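You operate a simulated robot arm through the tools that you are given. There is no shell and no other tool.

The job below is to be done with a simulated robot arm. You get a single attempt, and the scene is never put back.

## Task
Prime the skid pump with its hand pump till the glass shows FULL.
Fine: open the suction valve and the vent first; shut the vent after.
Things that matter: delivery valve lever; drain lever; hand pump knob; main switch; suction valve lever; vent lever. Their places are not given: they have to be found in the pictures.

The check looks at the end state, three seconds after you hand in, the way a careful person would. Anything else that was tipped, shoved, dropped, spilled or broken makes it a failure.

## Robot
A 7-joint arm with a three-finger gripper, fixed in place. Base frame: the origin is on the floor under the middle of its stand, x ahead of it, y to its left, z up; the work surface is at about z = 600. Lengths are in mm, angles in degrees, forces in N, time in s.
It reaches about 1342 mm from its shoulder. Its first joint turns from -166.0 to 166.0 degrees. Payload 2.69 kg.
The tool frame sits at the grasp point between the pads (the TCP): z along the fingers, y along the line on which they close. The tips reach 30 mm beyond it. The gripper opens to 128 mm; its body begins 117 mm behind the TCP.
Orientation is told as [roll, pitch, yaw] about the base's x, y, z axes, in that order, counted from this pose: with the fingers straight down and closing along the base's y, the tool's x points along the base's -x, its y along +y and its z along -z.

## Interface
- The arm moves only by the tool jog_arm. Its arguments are lists of equal length, an entry for each row: "offset": the shift along the base's x, y, z in mm, a list of three; "delta_rot": the turn, a rotation vector about the base's x, y, z in degrees, a list of three; "hand": the gripper command, from -1 (fully open) to 1 (shut), values between in proportion. In form: {"offset": [[tx, ty, tz], ...], "delta_rot": [[wx, wy, wz], ...], "hand": [hand, ...]}. A call has 1 to 20 rows; each row shifts and turns the commanded pose from where the row before left it. A row lasts 0.2 s, in which the tool goes at most 50 mm and 8.6 degrees; a call with a longer step from one row to the next is refused whole, and so is a gripper value outside its range. A pose out of reach is approached as far as the arm can. The call stops where the force on the tool passes 40 N (or 10 N more than at its start, if that is more) or the arm is blocked; 0.2 s more then pass. Each finger travels about 127 mm/s and halts on what it meets, pressing with about 32 N; the grip force reading is that of the motor and also rises with nothing between the fingers. The clock runs only during rows and for 0.2 s after the last one: add rows that do not move to give the fingers time. The reply holds the time, the measured pose of the TCP, the force on the tool along the base axes, the opening and the grip force, in the units named above and with some noise, with the torque about the TCP (base axes, N m) and any sound that the robot's microphone picked up.
- Cameras (640 x 400 px; columns grow to the right, rows downward): "scene" is fixed at [50.8, -499.9, 1633.9]; the picture's right is [0.78, -0.63, 0.00], its down [-0.29, -0.36, -0.89] and it looks along [0.56, 0.69, -0.46] (base axes); focal length 338 px, centre (320, 200). "wrist" rides on the gripper at [58, 54, -131] in the tool frame; the picture's right is [-0.68, 0.74, 0.00], its down [-0.62, -0.57, -0.55] and it looks along [-0.40, -0.37, 0.84] (tool axes); focal length 234 px, centre (320, 200).
- camera(camera): a new picture of that camera. It takes no simulated time.
- slide_trunk(by): moves the trunk up (or, below 0, down) by that many mm; the arm rides with it, the base frame stays. It gives what a move gives, with no picture.
- point_at(camera, pixels): for up to 12 pixels [column, row] of the newest picture of that camera ("zoom" is the newest enlarged one), the place [x, y, z] in the base frame of the surface seen there, good to about 3 mm. It takes no simulated time.
- inspect(camera, box): a new picture of the part [left, top, right, bottom] of that camera's present view, enlarged. It takes no simulated time.
- hand_in(): hands the job in; it is judged then, once.

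Open the gripper and draw the arm clear of the work before you hand the job in, unless the task says otherwise.

The tools are called as name(argument=value, ...) on one line, values as JSON. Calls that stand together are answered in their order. jog_arm: Moves the arm, as the interface text tells. Its arguments: {"type":"object","properties":{"offset":{"type":"array","items":{"type":"array","items":{"type":"number"}}},"delta_rot":{"type":"array","items":{"type":"array","items":{"type":"number"}}},"hand":{"type":"array","items":{"type":"number"}}},"required":["offset","delta_rot","hand"]} The other tools are called the same way: slide_trunk (by) moves the trunk up or down; camera (camera) takes a picture; point_at (camera, pixels) gives the place of the surface under pixels of a picture; inspect (camera, box) takes an enlarged picture of a part of a camera's view; hand_in () hands the job in.

At the start:

```text
time: 0.0
position: [475.3, 485.2, 1298.1]
orientation: [0.1, 0.1, 0.0]
force: [0.5, 0.8, 0.4]
ft_torque: [-0.03, -0.01, 0.0]
grip_width: 128.2
grip_force: 0.0
trunk travel left (down, up): [-200.0, 150.0]
```

scene: 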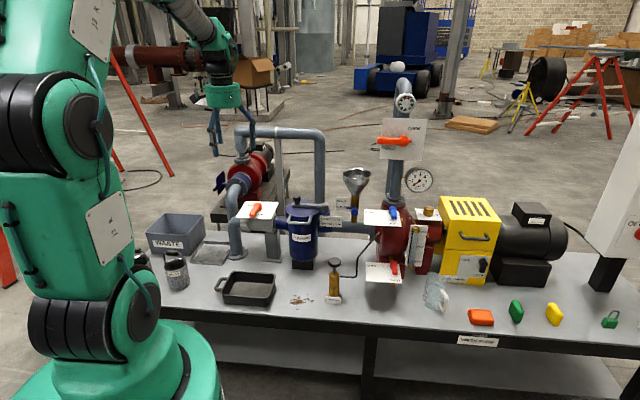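
wrist: 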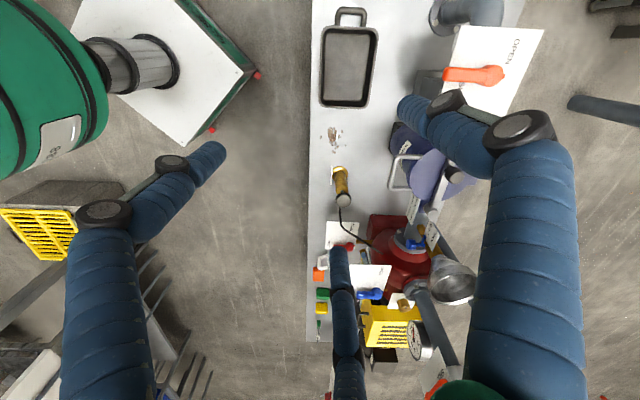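

The scene picture shows the pump skid with several levers: an orange one near (258,210), an orange one near (395,140), a blue one near (393,213), a red one near (395,268), and a hand pump with a brass body near (333,285). I'll enlarge these areas to read the labels.

inspect(camera="scene", box=[210, 180, 350, 310])

inspect(camera="scene", box=[340, 190, 460, 300])

inspect(camera="scene", box=[340, 80, 460, 200])

inspect(camera="scene", box=[520, 120, 640, 340])

```text
3.08 times, centred on (280, 245) of scene
```

zoom: 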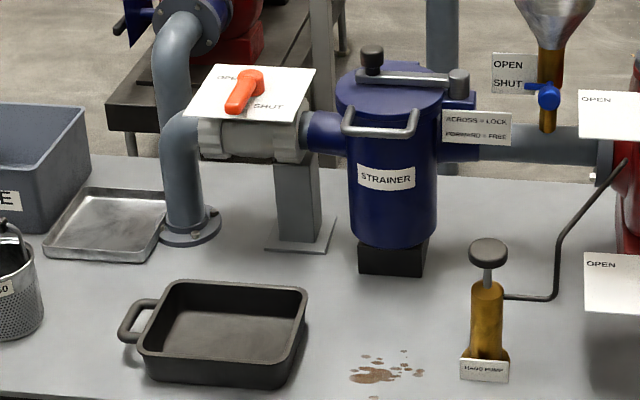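

```text
3.64 times, centred on (400, 245) of scene
```

zoom: 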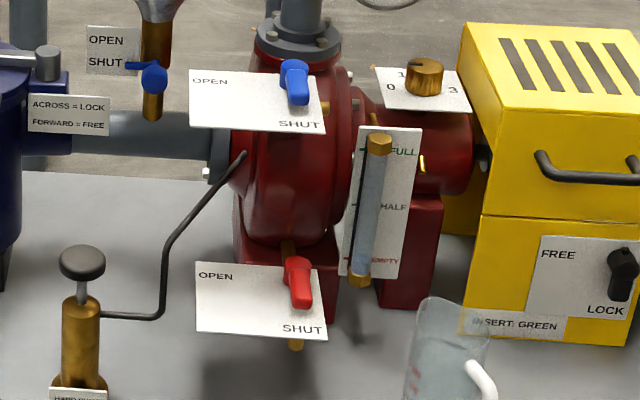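

```text
3.33 times, centred on (400, 140) of scene
```

zoom: 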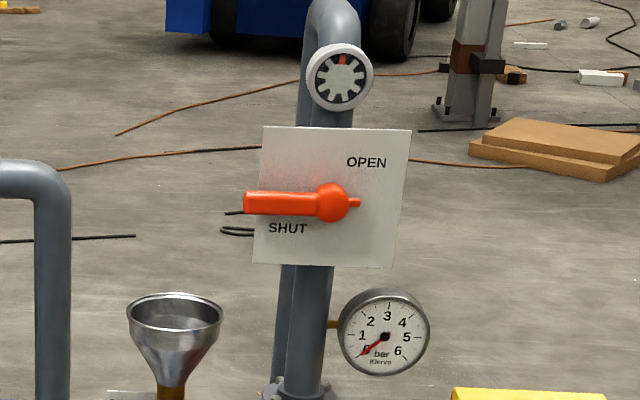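

```text
1.82 times, centred on (580, 230) of scene
```

zoom: 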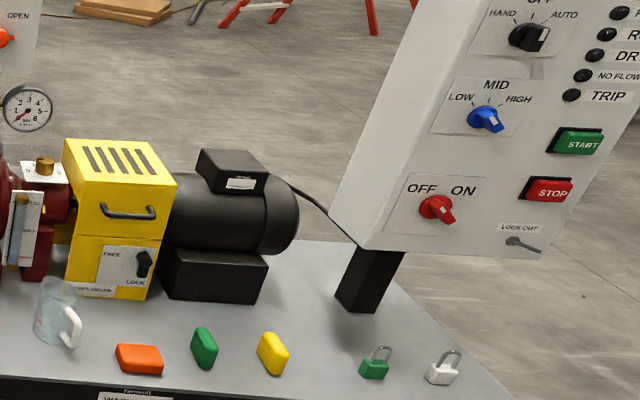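

The suction lever (orange, at zoom (244,92)), vent lever (blue, on top of pump), and drain lever (red, below) all appear pointed at SHUT. I'll zoom further on each to see pivots and tips.

inspect(camera="scene", box=[230, 190, 290, 230])

point_at(camera="zoom", pixels=[[320, 200]])

inspect(camera="scene", box=[370, 195, 430, 235])

inspect(camera="scene", box=[310, 255, 370, 310])

```text
10.00 times, centred on (260, 210) of scene
```

zoom: 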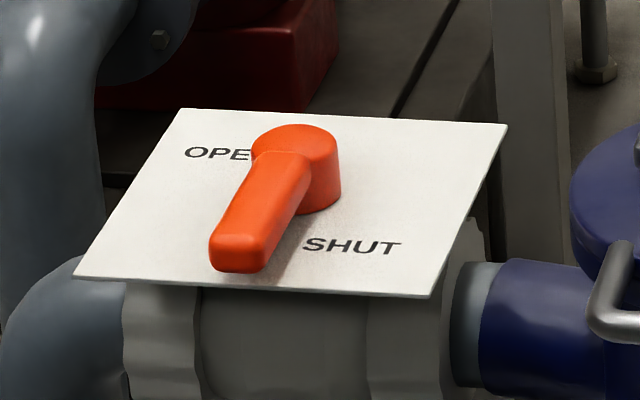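

```text
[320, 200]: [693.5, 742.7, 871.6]
```

```text
10.00 times, centred on (400, 215) of scene
```

zoom: 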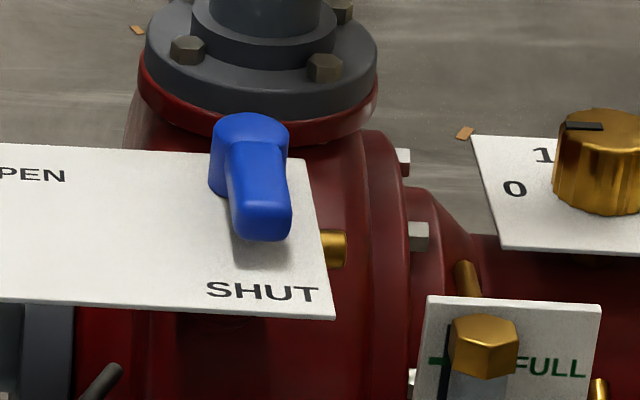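

```text
7.27 times, centred on (340, 282) of scene
```

zoom: 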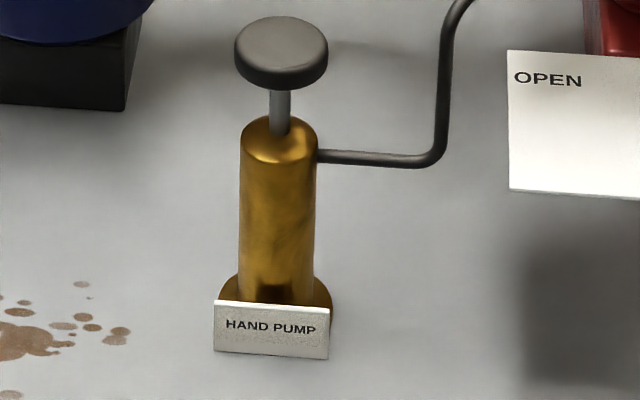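

The newest zoom shows the hand-pump knob at (281,50) with rim and body; I'll get 3D points of it first.

point_at(camera="zoom", pixels=[[281, 40], [245, 50], [318, 50], [281, 22], [281, 62], [281, 80], [279, 105], [279, 150], [275, 220], [270, 330], [420, 155], [560, 120]])

point_at(camera="scene", pixels=[[258, 204.5], [262, 205], [252.5, 216], [254, 213], [241, 218], [277, 203], [272, 219], [248, 201]])

point_at(camera="scene", pixels=[[393, 208], [394, 216], [395, 210], [380, 212], [400, 225], [370, 224], [399, 211], [366, 208.5]])

```text
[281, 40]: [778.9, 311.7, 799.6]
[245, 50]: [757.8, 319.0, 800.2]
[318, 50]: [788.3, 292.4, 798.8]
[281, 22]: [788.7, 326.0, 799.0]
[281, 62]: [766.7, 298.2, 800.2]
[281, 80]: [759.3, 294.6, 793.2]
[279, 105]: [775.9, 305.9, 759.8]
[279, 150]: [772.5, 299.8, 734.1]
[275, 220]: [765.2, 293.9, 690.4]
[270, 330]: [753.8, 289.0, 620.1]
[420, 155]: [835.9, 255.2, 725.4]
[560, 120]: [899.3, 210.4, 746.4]
```

```text
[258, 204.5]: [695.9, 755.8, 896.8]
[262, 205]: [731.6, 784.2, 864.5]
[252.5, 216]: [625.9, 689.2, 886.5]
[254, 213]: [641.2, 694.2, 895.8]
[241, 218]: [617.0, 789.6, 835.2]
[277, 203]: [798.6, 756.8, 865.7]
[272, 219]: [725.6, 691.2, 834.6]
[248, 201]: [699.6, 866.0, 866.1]
```

```text
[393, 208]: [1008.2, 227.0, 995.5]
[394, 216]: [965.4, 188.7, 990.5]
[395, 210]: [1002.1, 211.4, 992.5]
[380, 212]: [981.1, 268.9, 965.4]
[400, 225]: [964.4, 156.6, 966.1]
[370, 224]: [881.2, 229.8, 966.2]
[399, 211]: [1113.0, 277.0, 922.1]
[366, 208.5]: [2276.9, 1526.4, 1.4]
```

The plates appear diagonal to the base axes, so I'm measuring the bench direction and the obstacles around the vent (delivery plate, flange, gauge, funnel) before planning.

point_at(camera="scene", pixels=[[200, 320], [560, 352], [380, 120], [424, 120], [380, 155], [420, 158], [395, 141], [418, 180], [356, 180], [346, 172], [370, 172], [395, 190]])

point_at(camera="scene", pixels=[[395, 268], [397, 272], [369, 270], [420, 225], [415, 265], [428, 212], [303, 203], [296, 205], [305, 225], [342, 203], [405, 100], [421, 240]])

inspect(camera="scene", box=[400, 200, 460, 290])

inspect(camera="wrist", box=[300, 0, 560, 160])

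inspect(camera="wrist", box=[300, 150, 500, 350])

```text
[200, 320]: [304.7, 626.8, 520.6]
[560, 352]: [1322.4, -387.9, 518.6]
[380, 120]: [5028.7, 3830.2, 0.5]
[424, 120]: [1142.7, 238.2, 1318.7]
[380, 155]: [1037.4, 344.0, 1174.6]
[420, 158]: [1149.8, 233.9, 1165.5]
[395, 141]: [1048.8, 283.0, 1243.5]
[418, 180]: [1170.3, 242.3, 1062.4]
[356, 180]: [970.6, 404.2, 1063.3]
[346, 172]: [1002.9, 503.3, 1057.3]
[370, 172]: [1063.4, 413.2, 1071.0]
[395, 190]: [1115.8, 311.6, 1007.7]
```

```text
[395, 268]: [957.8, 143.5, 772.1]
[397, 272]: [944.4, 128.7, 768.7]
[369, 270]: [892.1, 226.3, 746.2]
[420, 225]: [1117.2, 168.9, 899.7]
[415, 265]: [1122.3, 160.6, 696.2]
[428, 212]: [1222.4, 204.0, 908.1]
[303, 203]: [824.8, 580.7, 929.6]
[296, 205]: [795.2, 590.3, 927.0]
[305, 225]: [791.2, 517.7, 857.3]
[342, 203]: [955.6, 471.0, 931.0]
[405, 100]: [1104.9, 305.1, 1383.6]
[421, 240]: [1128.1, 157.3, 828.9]
```

```text
4.44 times, centred on (430, 245) of scene
```

zoom: 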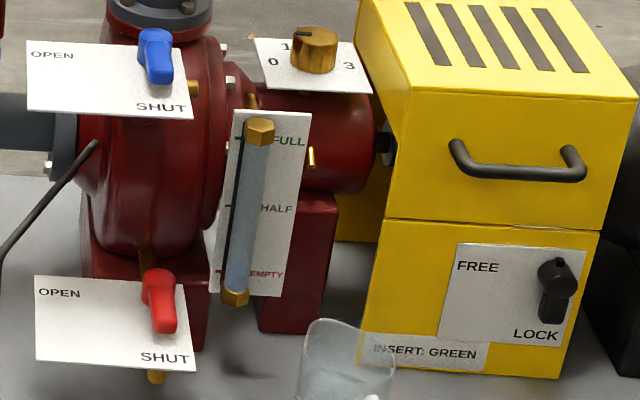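

```text
2.46 times, centred on (430, 80) of wrist
```

zoom: 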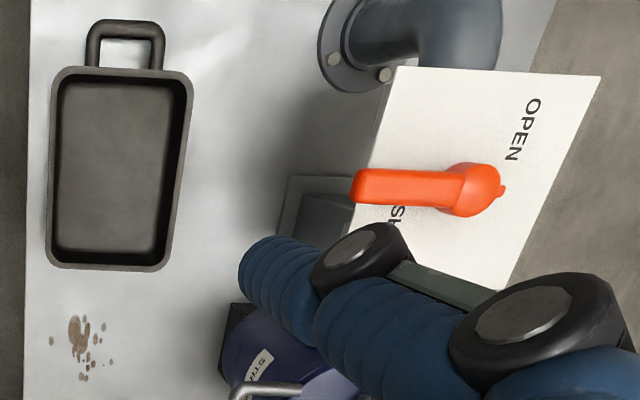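

```text
2.00 times, centred on (400, 250) of wrist
```

zoom: 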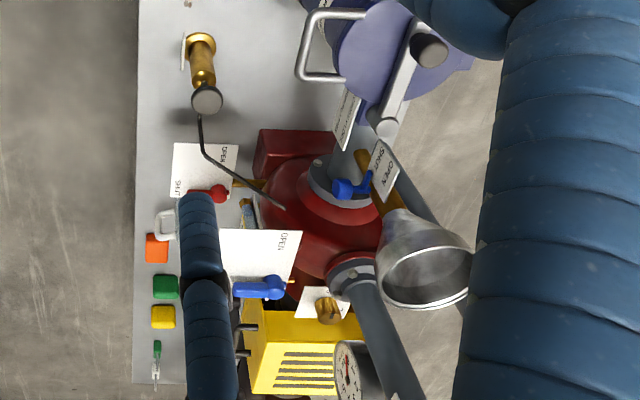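

The bench runs at 45° to the base axes (front edge from (305,627) to (1322,-388)), and the levers point at the operator = SHUT. I need to see what the closed fingers look like, so I'll close the gripper in free air and look.

jog_arm(offset=[[0, 0, 0], [0, 0, 0], [0, 0, 0], [0, 0, 0], [0, 0, 0]], delta_rot=[[0, 0, 0], [0, 0, 0], [0, 0, 0], [0, 0, 0], [0, 0, 0]], hand=[1, 1, 1, 1, 1])

camera(camera="wrist")

inspect(camera="scene", box=[160, 0, 320, 180])

```text
time: 1.2
position: [475.8, 484.6, 1298.0]
orientation: [0.1, 0.1, 0.0]
force: [0.5, 0.6, 1.0]
ft_torque: [-0.01, 0.03, -0.01]
grip_width: 2.3
grip_force: 31.4
trunk travel left (down, up): [-200.0, 150.0]
```

```text
taken
```

wrist: 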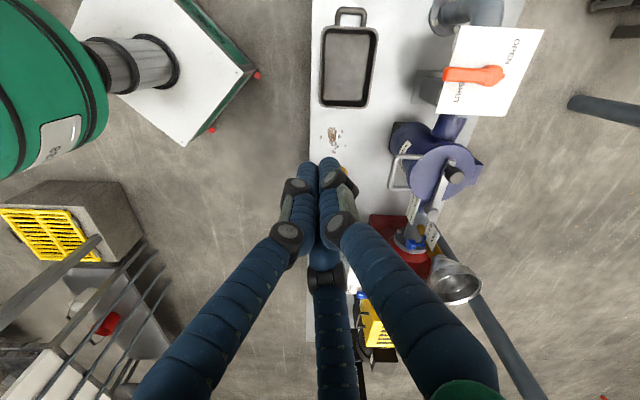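

```text
2.22 times, centred on (240, 90) of scene
```

zoom: 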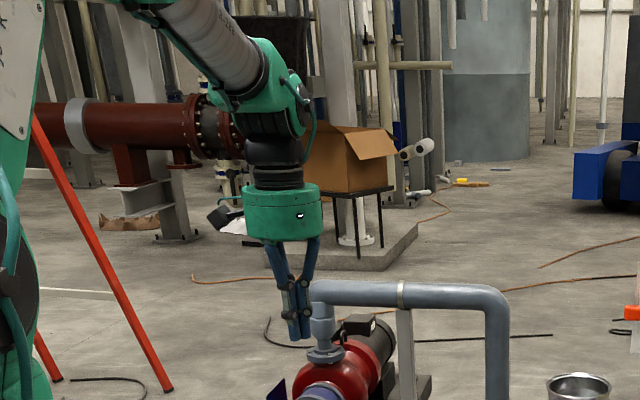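

Closed, the three fingertips form a tight poker, fine for pushing levers. The suction plate is visible in the wrist picture near (485,70); zoom in to check SHUT/OPEN labels versus the lever.

inspect(camera="wrist", box=[420, 10, 560, 130])

point_at(camera="wrist", pixels=[[448, 74], [470, 74], [490, 75], [502, 77], [543, 30], [456, 28], [440, 112], [490, 112], [516, 50], [458, 92], [500, 70], [485, 66]])

```text
3.33 times, centred on (490, 70) of wrist
```

zoom: 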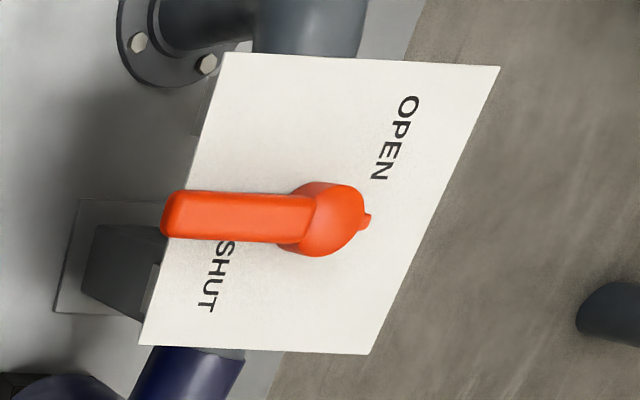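

```text
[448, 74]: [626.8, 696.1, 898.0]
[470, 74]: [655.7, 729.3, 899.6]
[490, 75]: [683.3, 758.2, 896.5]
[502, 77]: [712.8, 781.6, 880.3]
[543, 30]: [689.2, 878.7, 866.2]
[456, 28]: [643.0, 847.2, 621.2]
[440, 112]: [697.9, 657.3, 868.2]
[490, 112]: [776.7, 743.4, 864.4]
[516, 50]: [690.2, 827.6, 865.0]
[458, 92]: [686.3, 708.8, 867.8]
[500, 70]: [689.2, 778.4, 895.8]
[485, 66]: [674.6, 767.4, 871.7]
```

The lever's pivot is near bench position (685,…)/(x≈695,y≈766) with plate at z≈866 and handle top ≈897; labels confirm SHUT = handle toward operator, OPEN = handle to the left. I'll move the closed fingers above the right side of the handle at x≈682, y≈675.

jog_arm(offset=[[34.4, 31.8, 0], [34.4, 31.8, 0], [34.4, 31.8, 0], [34.4, 31.8, 0], [34.4, 31.8, 0], [34.4, 31.8, 0], [0, 0, -40], [0, 0, -40], [0, 0, -40], [0, 0, -40], [0, 0, -40], [0, 0, 0]], delta_rot=[[0, 0, 0], [0, 0, 0], [0, 0, 0], [0, 0, 0], [0, 0, 0], [0, 0, 0], [0, 0, 0], [0, 0, 0], [0, 0, 0], [0, 0, 0], [0, 0, 0], [0, 0, 0]], hand=[1, 1, 1, 1, 1, 1, 1, 1, 1, 1, 1, 1])

camera(camera="scene")

camera(camera="wrist")

```text
time: 3.8
position: [683.1, 675.4, 1095.7]
orientation: [0.0, 0.0, 0.0]
force: [0.5, 1.0, 0.2]
ft_torque: [-0.02, 0.03, 0.01]
grip_width: 2.1
grip_force: 31.2
trunk travel left (down, up): [-200.0, 150.0]
```

```text
taken
```

scene: 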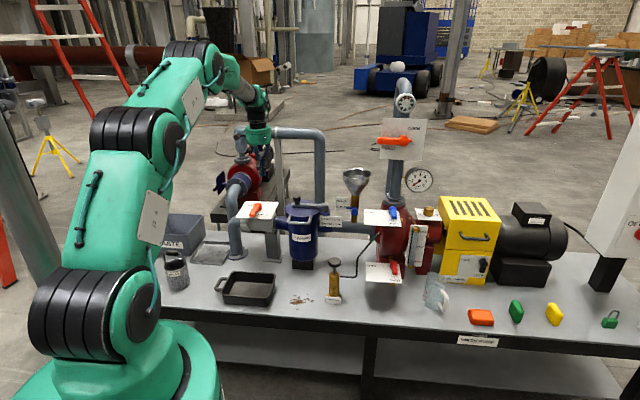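

```text
taken
```

wrist: 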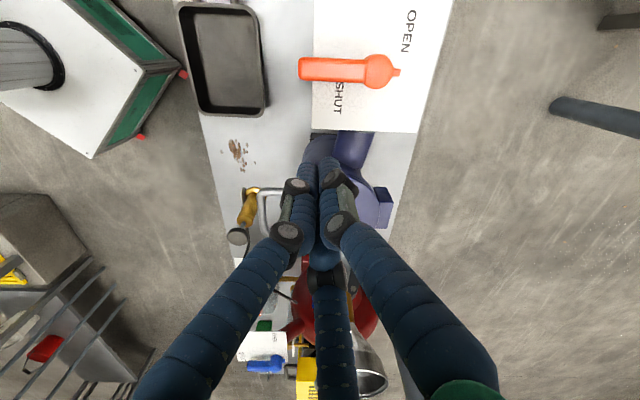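

The wrist view now shows the suction lever nearly top-down at (345,70). I'll take precise points of the handle edges and the plate.

inspect(camera="wrist", box=[280, 0, 460, 140])

point_at(camera="wrist", pixels=[[303, 68], [325, 68], [325, 61], [325, 77], [355, 61], [355, 79], [377, 70], [397, 72], [338, 98], [408, 32], [320, 110], [318, 40]])

```text
2.86 times, centred on (370, 70) of wrist
```

zoom: 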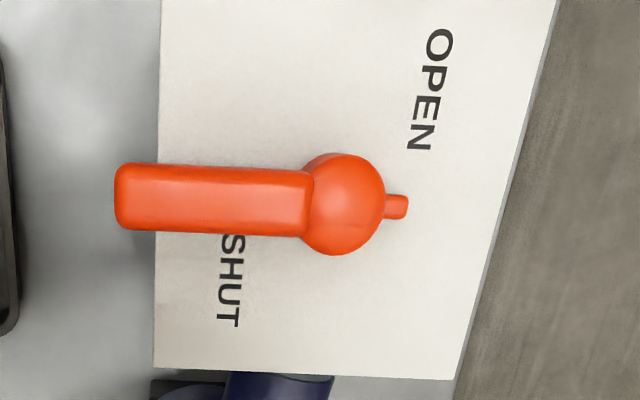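

```text
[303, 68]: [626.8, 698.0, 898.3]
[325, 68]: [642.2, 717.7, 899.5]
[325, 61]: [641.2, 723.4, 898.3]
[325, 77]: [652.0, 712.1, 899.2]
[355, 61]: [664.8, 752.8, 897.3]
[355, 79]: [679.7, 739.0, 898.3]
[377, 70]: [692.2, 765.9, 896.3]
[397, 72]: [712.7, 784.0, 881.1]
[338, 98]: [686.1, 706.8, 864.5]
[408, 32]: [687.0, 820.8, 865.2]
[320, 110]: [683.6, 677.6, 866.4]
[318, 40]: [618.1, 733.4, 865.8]
```

Handle axis is at bench a≈-51 with half-width ≈10 mm, pivot ≈(692,767). My fingers at (683,675) are clear to its right, so I'll descend till the tips are about 8 mm above the plate.

jog_arm(offset=[[0, 0, -40], [0, 0, -40], [0, 0, -40], [0, 0, -30], [0, 0, -20], [0, 0, -12], [0, 0, -9.5], [0, 0, 0]], delta_rot=[[0, 0, 0], [0, 0, 0], [0, 0, 0], [0, 0, 0], [0, 0, 0], [0, 0, 0], [0, 0, 0], [0, 0, 0]], hand=[1, 1, 1, 1, 1, 1, 1, 1])

camera(camera="wrist")

inspect(camera="scene", box=[200, 140, 320, 240])

```text
time: 5.6
position: [680.7, 679.0, 905.8]
orientation: [0.0, -0.1, -0.1]
force: [-0.2, 0.3, -0.1]
ft_torque: [-0.01, 0.0, 0.05]
grip_width: 2.1
grip_force: 31.3
trunk travel left (down, up): [-200.0, 150.0]
```

```text
taken
```

wrist: 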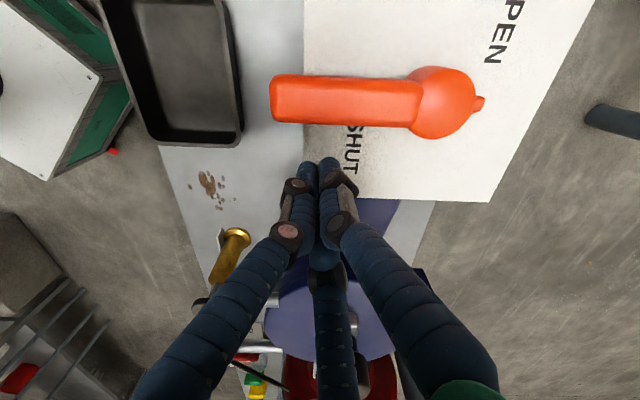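

```text
4.00 times, centred on (260, 190) of scene
```

zoom: 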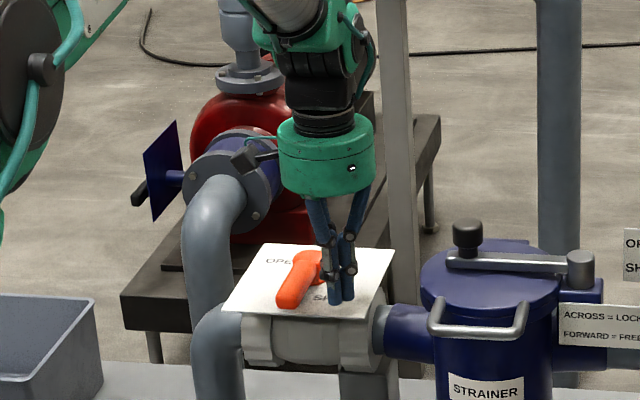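

Tips are at z≈876 beside the handle (handle tip at wrist (275,100), fingers at (325,170)). Now I push along the arc toward OPEN for the first half.

jog_arm(offset=[[-6.7, 6.7, 0], [-6.7, 6.7, 0], [-9.1, 4.8, 0], [-9.1, 4.9, 0], [-7.6, 7, 0], [-7.7, 7, 0], [-5.5, 8.8, 0], [-5.5, 8.8, 0], [0, 0, 0]], delta_rot=[[0, 0, 0], [0, 0, 0], [0, 0, 0], [0, 0, 0], [0, 0, 0], [0, 0, 0], [0, 0, 0], [0, 0, 0], [0, 0, 0]], hand=[1, 1, 1, 1, 1, 1, 1, 1, 1])

camera(camera="wrist")

inspect(camera="scene", box=[200, 140, 320, 240])

```text
time: 7.6
position: [623.9, 731.0, 905.6]
orientation: [-0.1, 0.0, 0.0]
force: [0.1, 0.5, 0.2]
ft_torque: [0.0, -0.01, 0.0]
grip_width: 2.1
grip_force: 31.2
trunk travel left (down, up): [-200.0, 150.0]
```

```text
taken
```

wrist: 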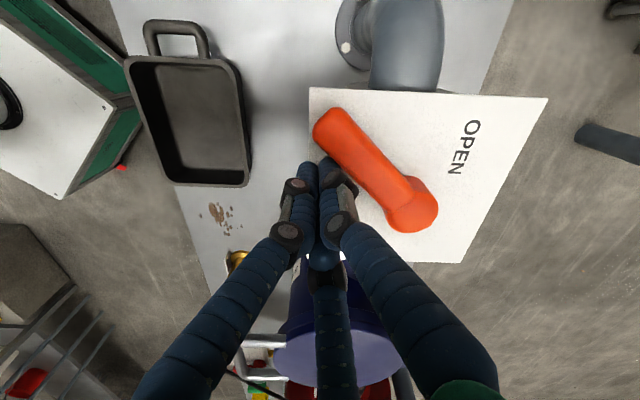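

```text
4.00 times, centred on (260, 190) of scene
```

zoom: 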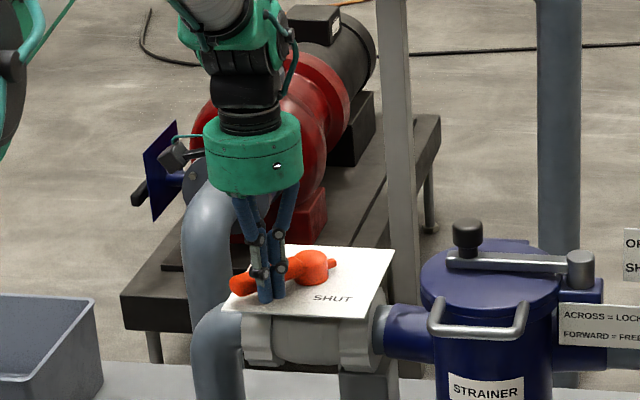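

The lever turned about half way with little force. I continue the arc to the OPEN position.

jog_arm(offset=[[-4, 9.5, 0], [-4, 9.5, 0], [-0.4, 10.3, 0], [-0.3, 10.3, 0], [2.3, 10.1, 0], [2.3, 10.1, 0], [0, 0, 0]], delta_rot=[[0, 0, 0], [0, 0, 0], [0, 0, 0], [0, 0, 0], [0, 0, 0], [0, 0, 0], [0, 0, 0]], hand=[1, 1, 1, 1, 1, 1, 1])

camera(camera="wrist")

inspect(camera="scene", box=[200, 140, 320, 240])

```text
time: 9.2
position: [619.1, 792.1, 907.2]
orientation: [0.1, 0.0, 0.0]
force: [0.7, -0.3, -0.4]
ft_torque: [-0.03, -0.01, 0.02]
grip_width: 2.2
grip_force: 31.8
trunk travel left (down, up): [-200.0, 150.0]
```

```text
taken
```

wrist: 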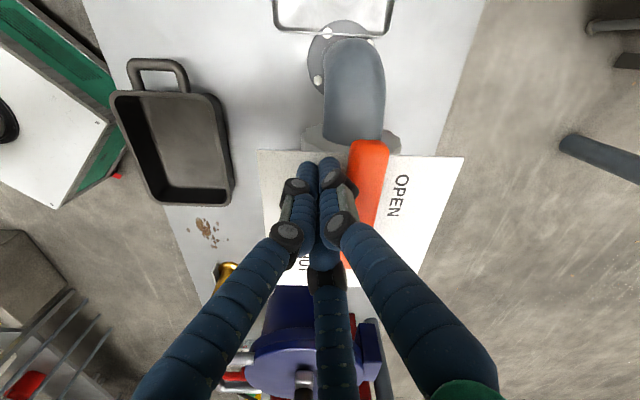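

```text
4.00 times, centred on (260, 190) of scene
```

zoom: 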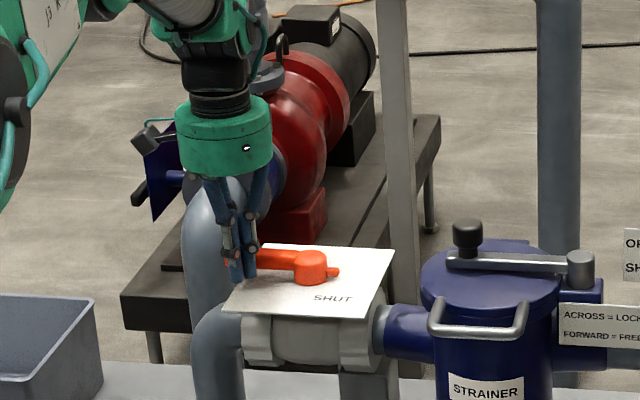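

The handle now points left along the pipe. I'll measure points along the handle to check the angle.

inspect(camera="wrist", box=[320, 120, 420, 280])

point_at(camera="wrist", pixels=[[368, 146], [368, 165], [366, 185], [364, 205], [371, 211], [382, 165], [380, 185], [350, 148]])

point_at(camera="scene", pixels=[[278, 205]])

```text
2.50 times, centred on (370, 200) of wrist
```

zoom: 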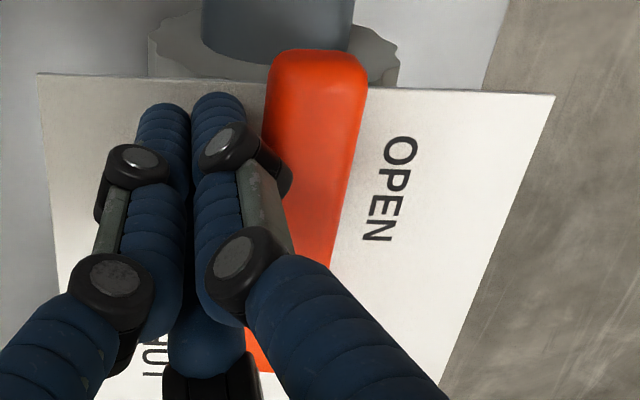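

```text
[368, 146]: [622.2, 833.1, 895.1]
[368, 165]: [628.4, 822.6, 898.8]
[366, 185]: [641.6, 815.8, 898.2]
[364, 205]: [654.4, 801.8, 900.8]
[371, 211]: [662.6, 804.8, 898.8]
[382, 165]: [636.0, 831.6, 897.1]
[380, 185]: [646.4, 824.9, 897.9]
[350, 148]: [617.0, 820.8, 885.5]
```

```text
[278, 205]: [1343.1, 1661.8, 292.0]
```

The handle centerline at a≈-140 sits at b≈1028 vs. pivot ≈1032, maybe 2–3° short of full. I'll nudge a little further toward the end stop and watch the force.

jog_arm(offset=[[1.5, 1.5, 0], [1.5, 1.5, 0], [1.5, 1.5, 0], [0, 0, 0]], delta_rot=[[0, 0, 0], [0, 0, 0], [0, 0, 0], [0, 0, 0]], hand=[1, 1, 1, 1])

camera(camera="wrist")

point_at(camera="wrist", pixels=[[366, 150], [380, 155], [380, 165], [380, 185], [352, 150]])

```text
time: 10.2
position: [622.6, 794.4, 906.0]
orientation: [-0.2, 0.1, 0.1]
force: [-10.9, -7.6, 1.2]
ft_torque: [-0.04, 0.06, 0.13]
grip_width: 2.1
grip_force: 31.1
trunk travel left (down, up): [-200.0, 150.0]
```

```text
taken
```

wrist: 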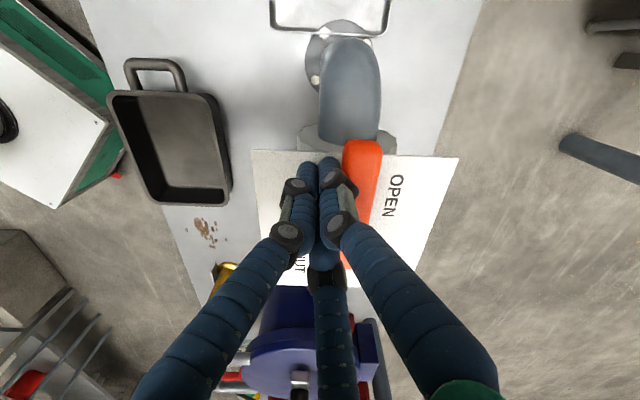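

```text
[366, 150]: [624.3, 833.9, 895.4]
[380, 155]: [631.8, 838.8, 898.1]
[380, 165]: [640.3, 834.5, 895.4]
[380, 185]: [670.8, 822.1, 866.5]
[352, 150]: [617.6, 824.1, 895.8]
```

A 13 N reaction shows the lever is against its OPEN stop. Back off away from it and lift clear.

jog_arm(offset=[[-10, -10, 0], [-10, -10, 0], [0, 0, 40], [0, 0, 45], [0, 0, 45], [0, 0, 45], [0, 0, 45], [0, 0, 45], [0, 0, 0]], delta_rot=[[0, 0, 0], [0, 0, 0], [0, 0, 0], [0, 0, 0], [0, 0, 0], [0, 0, 0], [0, 0, 0], [0, 0, 0], [0, 0, 0]], hand=[1, 1, 1, 1, 1, 1, 1, 1, 1])

camera(camera="wrist")

camera(camera="scene")

```text
time: 12.2
position: [601.0, 774.7, 1170.9]
orientation: [0.0, -0.1, -0.1]
force: [0.5, 0.1, 0.5]
ft_torque: [0.07, -0.03, 0.01]
grip_width: 2.0
grip_force: 31.2
trunk travel left (down, up): [-200.0, 150.0]
```

```text
taken
```

wrist: 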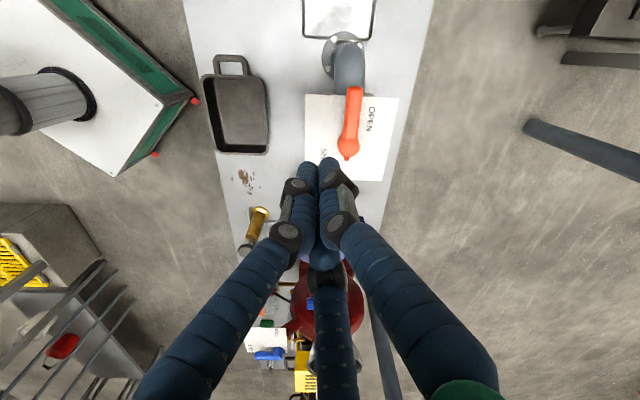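

```text
taken
```

scene: 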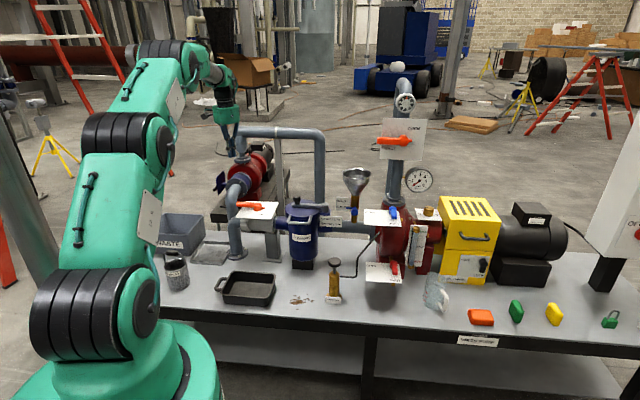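

The suction lever is now on OPEN (wrist (352,120)). Next I travel back from the bench and right toward the vent, tilting the tool 30° so its body leans toward the operator, away from the delivery lever above.

jog_arm(offset=[[21.2, -41.8, 0], [21.2, -41.8, 0], [21.2, -41.8, 0], [21.2, -41.8, 0], [21.2, -41.8, 0], [21.2, -41.8, 0], [21.2, -41.8, 0], [21.2, -41.8, 0], [21.2, -41.8, 0], [21.2, -41.8, 0], [21.2, -41.8, 0], [21.2, -41.8, 0], [21.2, -41.8, 0], [21.2, -41.8, 0], [21.2, -41.8, 0], [21.2, -41.8, 0], [0, 0, 0]], delta_rot=[[1.326, -1.326, 0], [1.326, -1.326, 0], [1.326, -1.326, 0], [1.326, -1.326, 0], [1.326, -1.326, 0], [1.326, -1.326, 0], [1.326, -1.326, 0], [1.326, -1.326, 0], [1.326, -1.326, 0], [1.326, -1.326, 0], [1.326, -1.326, 0], [1.326, -1.326, 0], [1.326, -1.326, 0], [1.326, -1.326, 0], [1.326, -1.326, 0], [1.326, -1.326, 0], [0, 0, 0]], hand=[1, 1, 1, 1, 1, 1, 1, 1, 1, 1, 1, 1, 1, 1, 1, 1, 1])

camera(camera="wrist")

camera(camera="scene")

```text
time: 15.8
position: [943.5, 102.8, 1172.1]
orientation: [22.4, -20.8, -4.0]
force: [0.6, -0.2, -0.9]
ft_torque: [0.1, 0.06, 0.04]
grip_width: 2.0
grip_force: 31.6
trunk travel left (down, up): [-200.0, 150.0]
```

```text
taken
```

wrist: 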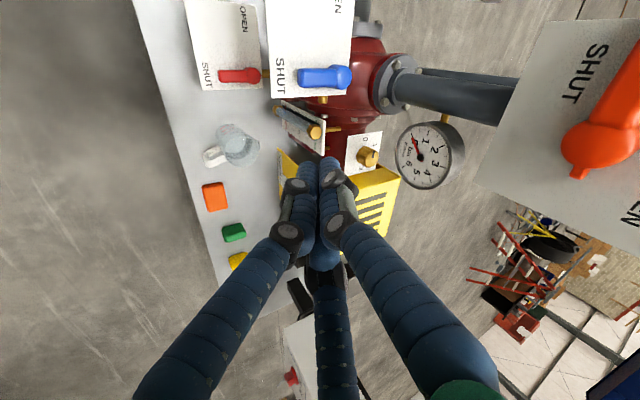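

```text
taken
```

scene: 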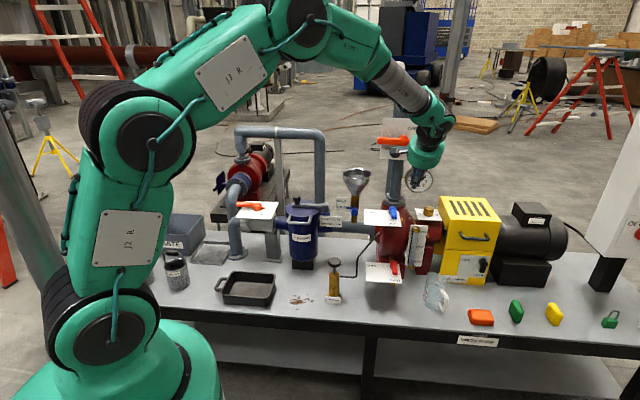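

The wrist view now shows the vent lever (blue) at (325,77) with SHUT beside it, and the drain (red) at (240,75) also at SHUT. I'll measure the vent lever geometry.

inspect(camera="wrist", box=[180, 0, 400, 180])

point_at(camera="wrist", pixels=[[301, 77], [315, 72], [315, 82], [328, 71], [328, 82], [341, 75], [350, 76], [280, 80], [270, 30], [345, 30], [310, 130], [368, 157]])

point_at(camera="wrist", pixels=[[390, 80], [400, 62], [420, 150], [600, 110], [575, 170], [585, 130], [272, 97], [350, 95], [630, 75]])

```text
2.22 times, centred on (290, 90) of wrist
```

zoom: 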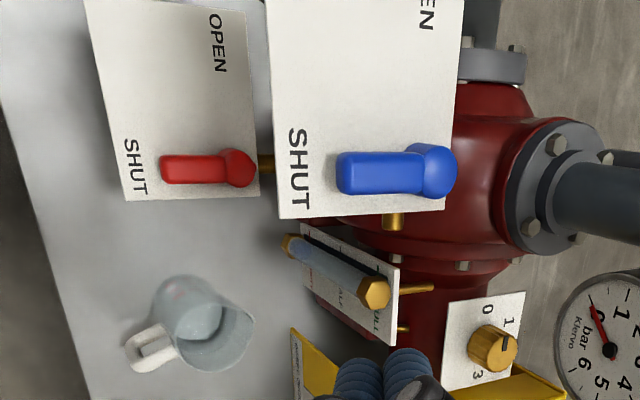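

```text
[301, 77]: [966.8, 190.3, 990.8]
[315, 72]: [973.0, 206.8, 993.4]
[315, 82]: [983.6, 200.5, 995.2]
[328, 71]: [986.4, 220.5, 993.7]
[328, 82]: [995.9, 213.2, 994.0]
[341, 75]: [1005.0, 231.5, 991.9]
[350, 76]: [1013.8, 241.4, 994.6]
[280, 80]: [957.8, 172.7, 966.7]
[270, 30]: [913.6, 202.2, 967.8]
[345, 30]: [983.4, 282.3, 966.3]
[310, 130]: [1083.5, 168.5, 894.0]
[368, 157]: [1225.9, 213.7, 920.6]
```

```text
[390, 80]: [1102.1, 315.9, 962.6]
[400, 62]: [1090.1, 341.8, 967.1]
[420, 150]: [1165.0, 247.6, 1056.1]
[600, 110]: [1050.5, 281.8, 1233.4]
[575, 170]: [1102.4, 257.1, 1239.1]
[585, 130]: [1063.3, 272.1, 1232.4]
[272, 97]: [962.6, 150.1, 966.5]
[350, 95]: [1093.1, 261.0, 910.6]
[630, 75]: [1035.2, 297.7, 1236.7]
```

Vent pivot ≈ bench (547,872), handle toward operator to b≈815, plate z≈966.5, handle top ≈995. I check the height of the brass fitting right of the plate before descending there.

point_at(camera="wrist", pixels=[[315, 99], [317, 97], [313, 102], [340, 98], [300, 101]])

jog_arm(offset=[[10, 13, -20], [13, 13, -25], [11, 13, -25], [11, 12, -25], [9, 6, -25], [0, 0, -20], [0, 0, 0]], delta_rot=[[0, 0, 0], [0, 0, 0], [0, 0, 0], [0, 0, 0], [0, 0, 0], [0, 0, 0], [0, 0, 0]], hand=[1, 1, 1, 1, 1, 1, 1])

camera(camera="wrist")

inspect(camera="scene", box=[340, 120, 460, 240])

```text
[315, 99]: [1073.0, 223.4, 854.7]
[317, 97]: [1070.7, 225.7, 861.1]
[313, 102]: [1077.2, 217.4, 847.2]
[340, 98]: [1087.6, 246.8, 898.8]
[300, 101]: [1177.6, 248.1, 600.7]
```

```text
time: 17.4
position: [995.8, 163.1, 1029.9]
orientation: [22.3, -20.7, -4.1]
force: [-0.1, 0.5, 0.2]
ft_torque: [-0.03, 0.02, 0.0]
grip_width: 2.1
grip_force: 31.7
trunk travel left (down, up): [-200.0, 150.0]
```

```text
taken
```

wrist: 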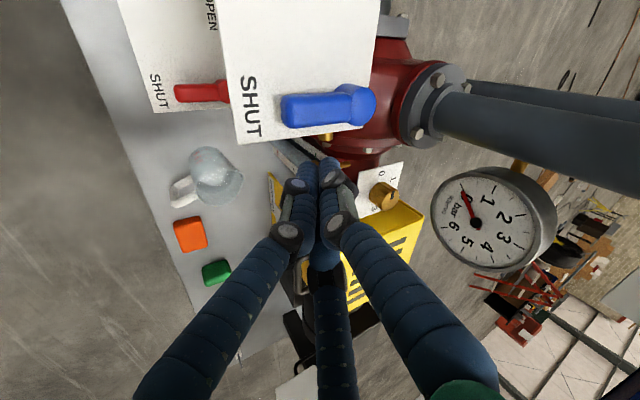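

```text
3.33 times, centred on (400, 180) of scene
```

zoom: 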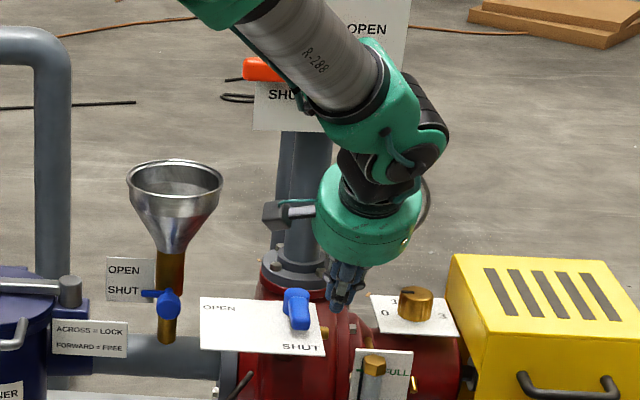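

The fingers are right of the vent handle with no contact (TCP bench ≈(589,819), z 1030). Descend 20 mm so the tips overlap the handle height, staying ≈5 mm above the plate.

jog_arm(offset=[[0, 0, -10], [0, 0, -8], [0, 0, -4], [0, 0, 0]], delta_rot=[[0, 0, 0], [0, 0, 0], [0, 0, 0], [0, 0, 0]], hand=[1, 1, 1, 1])

inspect(camera="wrist", box=[220, 50, 440, 230])

inspect(camera="scene", box=[360, 170, 440, 240])

```text
time: 18.4
position: [996.4, 164.0, 1007.9]
orientation: [22.3, -20.8, -4.1]
force: [1.5, -0.4, 1.0]
ft_torque: [0.02, -0.02, 0.01]
grip_width: 2.3
grip_force: 31.1
trunk travel left (down, up): [-200.0, 150.0]
```

```text
2.22 times, centred on (330, 140) of wrist
```

zoom: 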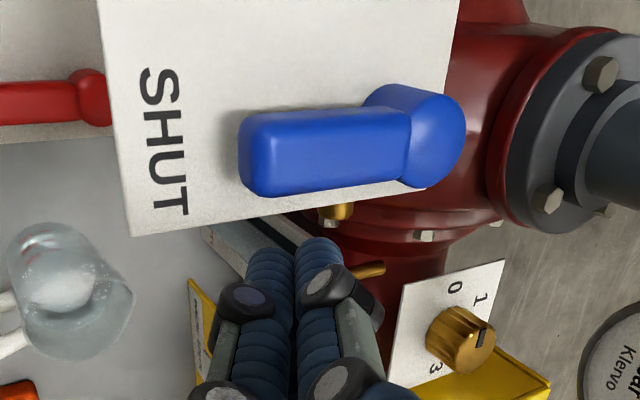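

```text
5.71 times, centred on (400, 205) of scene
```

zoom: 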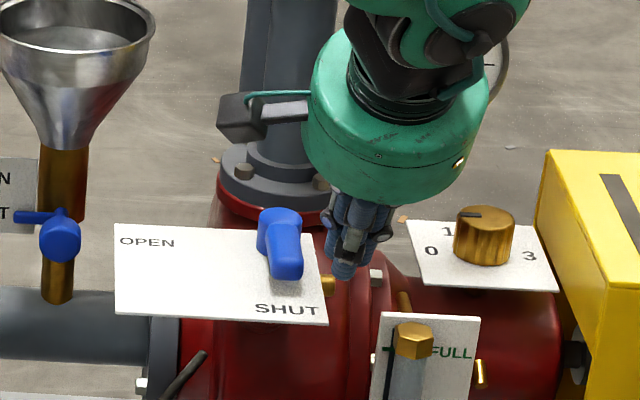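

Fingertips sit next to the handle, just right of the plate edge and above it. I now push the vent lever along its arc, first half.

jog_arm(offset=[[-4.7, 4.4, 0], [-4.6, 4.4, 0], [-6.3, 2, 0], [-6.2, 1.9, 0], [-5.6, 3.5, 0], [-5.5, 3.5, 0], [-4.5, 4.8, 0], [-4.4, 4.8, 0], [0, 0, 0]], delta_rot=[[0, 0, 0], [0, 0, 0], [0, 0, 0], [0, 0, 0], [0, 0, 0], [0, 0, 0], [0, 0, 0], [0, 0, 0], [0, 0, 0]], hand=[1, 1, 1, 1, 1, 1, 1, 1, 1])

inspect(camera="wrist", box=[220, 50, 440, 230])

inspect(camera="scene", box=[350, 130, 450, 240])

```text
time: 20.4
position: [954.0, 192.4, 1009.4]
orientation: [22.3, -20.8, -4.1]
force: [0.5, 0.7, 0.1]
ft_torque: [0.01, 0.05, 0.0]
grip_width: 2.2
grip_force: 31.8
trunk travel left (down, up): [-200.0, 150.0]
```

```text
2.22 times, centred on (330, 140) of wrist
```

zoom: 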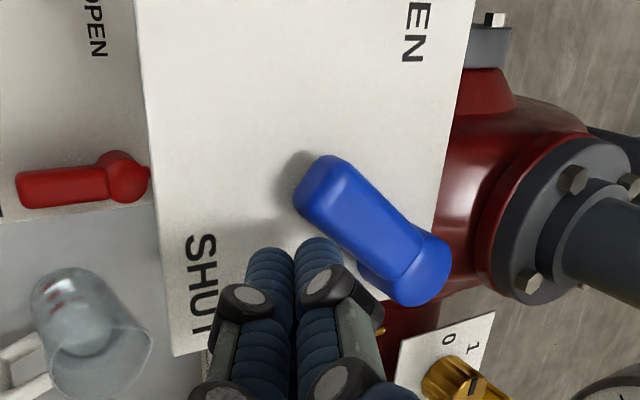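

```text
3.64 times, centred on (400, 185) of scene
```

zoom: 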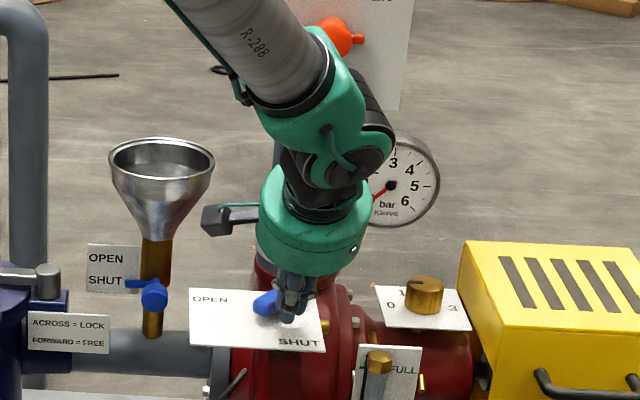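

The vent lever is about half-way. Continue the arc to OPEN.

jog_arm(offset=[[-3.1, 5.8, 0], [-3, 5.8, 0], [-1.5, 6.4, 0], [-1.4, 6.4, 0], [0.2, 6.5, 0], [0.3, 6.6, 0], [0, 0, 0]], delta_rot=[[0, 0, 0], [0, 0, 0], [0, 0, 0], [0, 0, 0], [0, 0, 0], [0, 0, 0], [0, 0, 0]], hand=[1, 1, 1, 1, 1, 1, 1])

inspect(camera="wrist", box=[220, 50, 440, 230])

inspect(camera="scene", box=[350, 130, 450, 240])

```text
time: 22.0
position: [946.8, 229.5, 1008.8]
orientation: [22.3, -20.8, -4.1]
force: [0.0, -0.1, -0.7]
ft_torque: [-0.02, -0.01, -0.02]
grip_width: 2.1
grip_force: 30.6
trunk travel left (down, up): [-200.0, 150.0]
```

```text
2.22 times, centred on (330, 140) of wrist
```

zoom: 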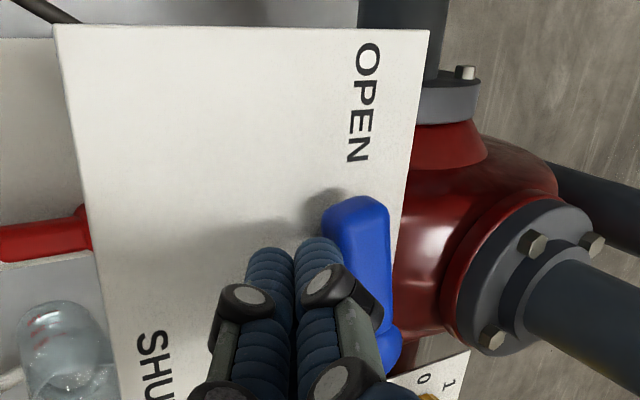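

```text
3.64 times, centred on (400, 185) of scene
```

zoom: 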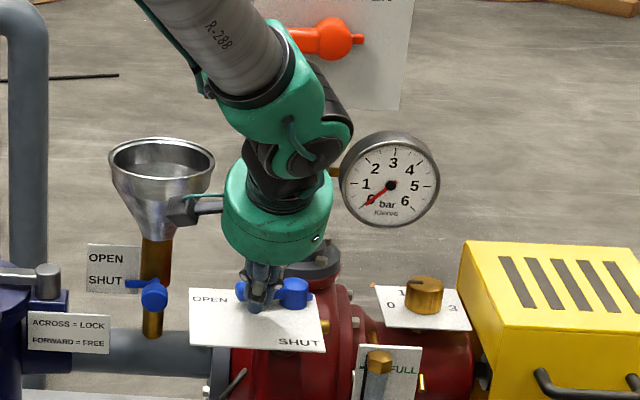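

Nearly on OPEN; I nudge on in small steps until the stop is felt.

jog_arm(offset=[[1.2, 1.2, 0], [1.2, 1.2, 0], [1.2, 1.2, 0], [0, 0, 0]], delta_rot=[[0, 0, 0], [0, 0, 0], [0, 0, 0], [0, 0, 0]], hand=[1, 1, 1, 1])

inspect(camera="wrist", box=[220, 50, 440, 230])

point_at(camera="zoom", pixels=[[350, 215], [372, 220], [355, 240], [375, 290], [375, 340], [385, 240], [390, 300]])

```text
time: 23.0
position: [950.2, 234.5, 1007.2]
orientation: [22.4, -20.8, -4.2]
force: [0.1, 0.0, 0.3]
ft_torque: [0.01, -0.01, -0.03]
grip_width: 1.9
grip_force: 31.7
trunk travel left (down, up): [-200.0, 150.0]
```

```text
2.22 times, centred on (330, 140) of wrist
```

zoom: 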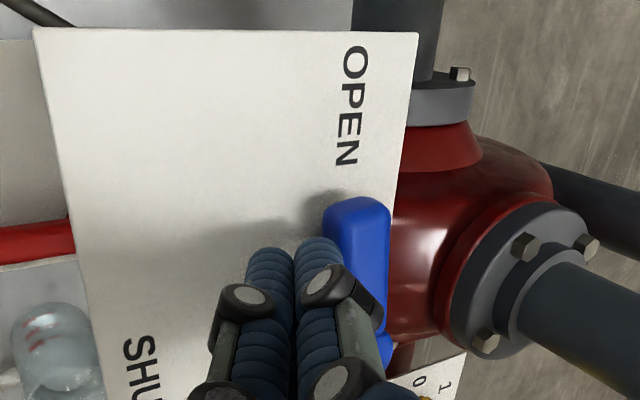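

```text
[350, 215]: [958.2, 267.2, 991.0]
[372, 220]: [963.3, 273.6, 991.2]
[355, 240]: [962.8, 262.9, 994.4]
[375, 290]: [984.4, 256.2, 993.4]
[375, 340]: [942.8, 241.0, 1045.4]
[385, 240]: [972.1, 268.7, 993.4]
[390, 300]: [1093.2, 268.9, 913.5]
```

No resistance yet and the handle center line is about b≈870 vs pivot ≈873; I nudge slightly further.

jog_arm(offset=[[1.2, 1.2, 0], [1.2, 1.2, 0], [0, 0, 0]], delta_rot=[[0, 0, 0], [0, 0, 0], [0, 0, 0]], hand=[1, 1, 1])

inspect(camera="wrist", box=[220, 50, 440, 230])

```text
time: 23.8
position: [954.2, 237.6, 1009.1]
orientation: [22.3, -20.7, -4.1]
force: [0.0, 0.0, -0.3]
ft_torque: [0.02, 0.01, -0.01]
grip_width: 2.2
grip_force: 31.5
trunk travel left (down, up): [-200.0, 150.0]
```

```text
2.22 times, centred on (330, 140) of wrist
```

zoom: 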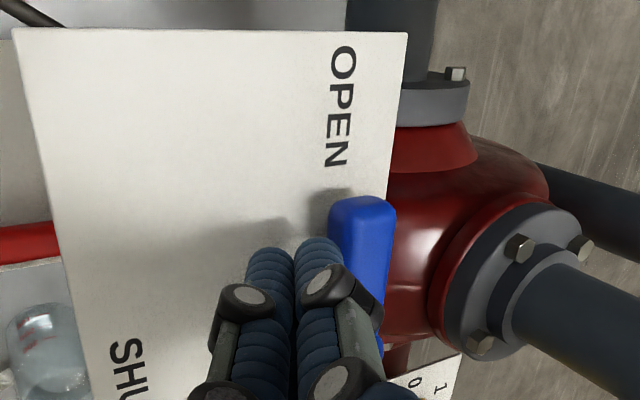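

Checking handle alignment again with points on its visible edges.

point_at(camera="zoom", pixels=[[335, 215], [390, 212], [388, 240], [384, 270], [381, 300], [360, 240], [360, 220], [365, 265], [390, 360]])

inspect(camera="scene", box=[360, 170, 430, 240])

```text
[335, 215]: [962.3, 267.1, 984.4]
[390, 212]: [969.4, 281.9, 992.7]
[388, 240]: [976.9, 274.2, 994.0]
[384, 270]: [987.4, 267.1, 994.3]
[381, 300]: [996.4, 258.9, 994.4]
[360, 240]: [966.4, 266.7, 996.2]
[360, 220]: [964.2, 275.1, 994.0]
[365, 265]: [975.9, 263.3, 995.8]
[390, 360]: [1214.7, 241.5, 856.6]
```

```text
5.71 times, centred on (395, 205) of scene
```

zoom: 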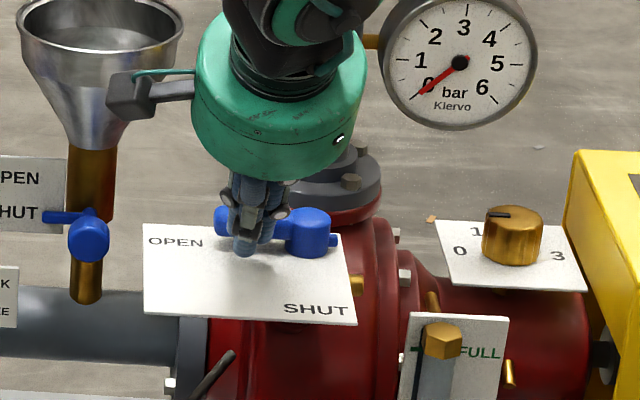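

Force is still nil and the angle readings are ambiguous within noise. I'll back off and lift so that the wrist camera gets an unobstructed view of the lever against the plate edges.

jog_arm(offset=[[-8, -8, 0], [-8, -8, 10], [-8, -8, 30], [0, 0, 40], [0, 0, 40], [0, 0, 20], [0, 0, 0]], delta_rot=[[0, 0, 0], [0, 0, 0], [0, 0, 0], [0, 0, 0], [0, 0, 0], [0, 0, 0], [0, 0, 0]], hand=[1, 1, 1, 1, 1, 1, 1])

camera(camera="wrist")

inspect(camera="scene", box=[365, 190, 425, 240])

```text
time: 25.4
position: [927.1, 213.3, 1148.1]
orientation: [22.2, -20.8, -4.1]
force: [0.2, 0.0, 0.0]
ft_torque: [-0.01, 0.01, 0.01]
grip_width: 2.0
grip_force: 31.4
trunk travel left (down, up): [-200.0, 150.0]
```

```text
taken
```

wrist: 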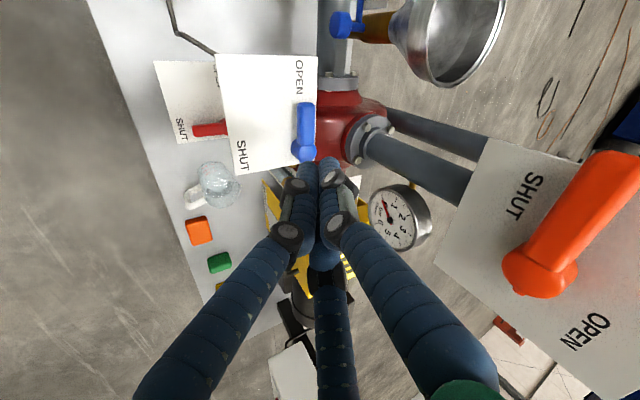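

```text
8.00 times, centred on (395, 215) of scene
```

zoom: 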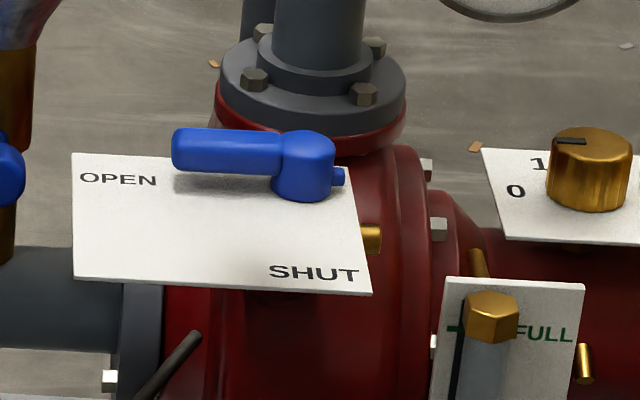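

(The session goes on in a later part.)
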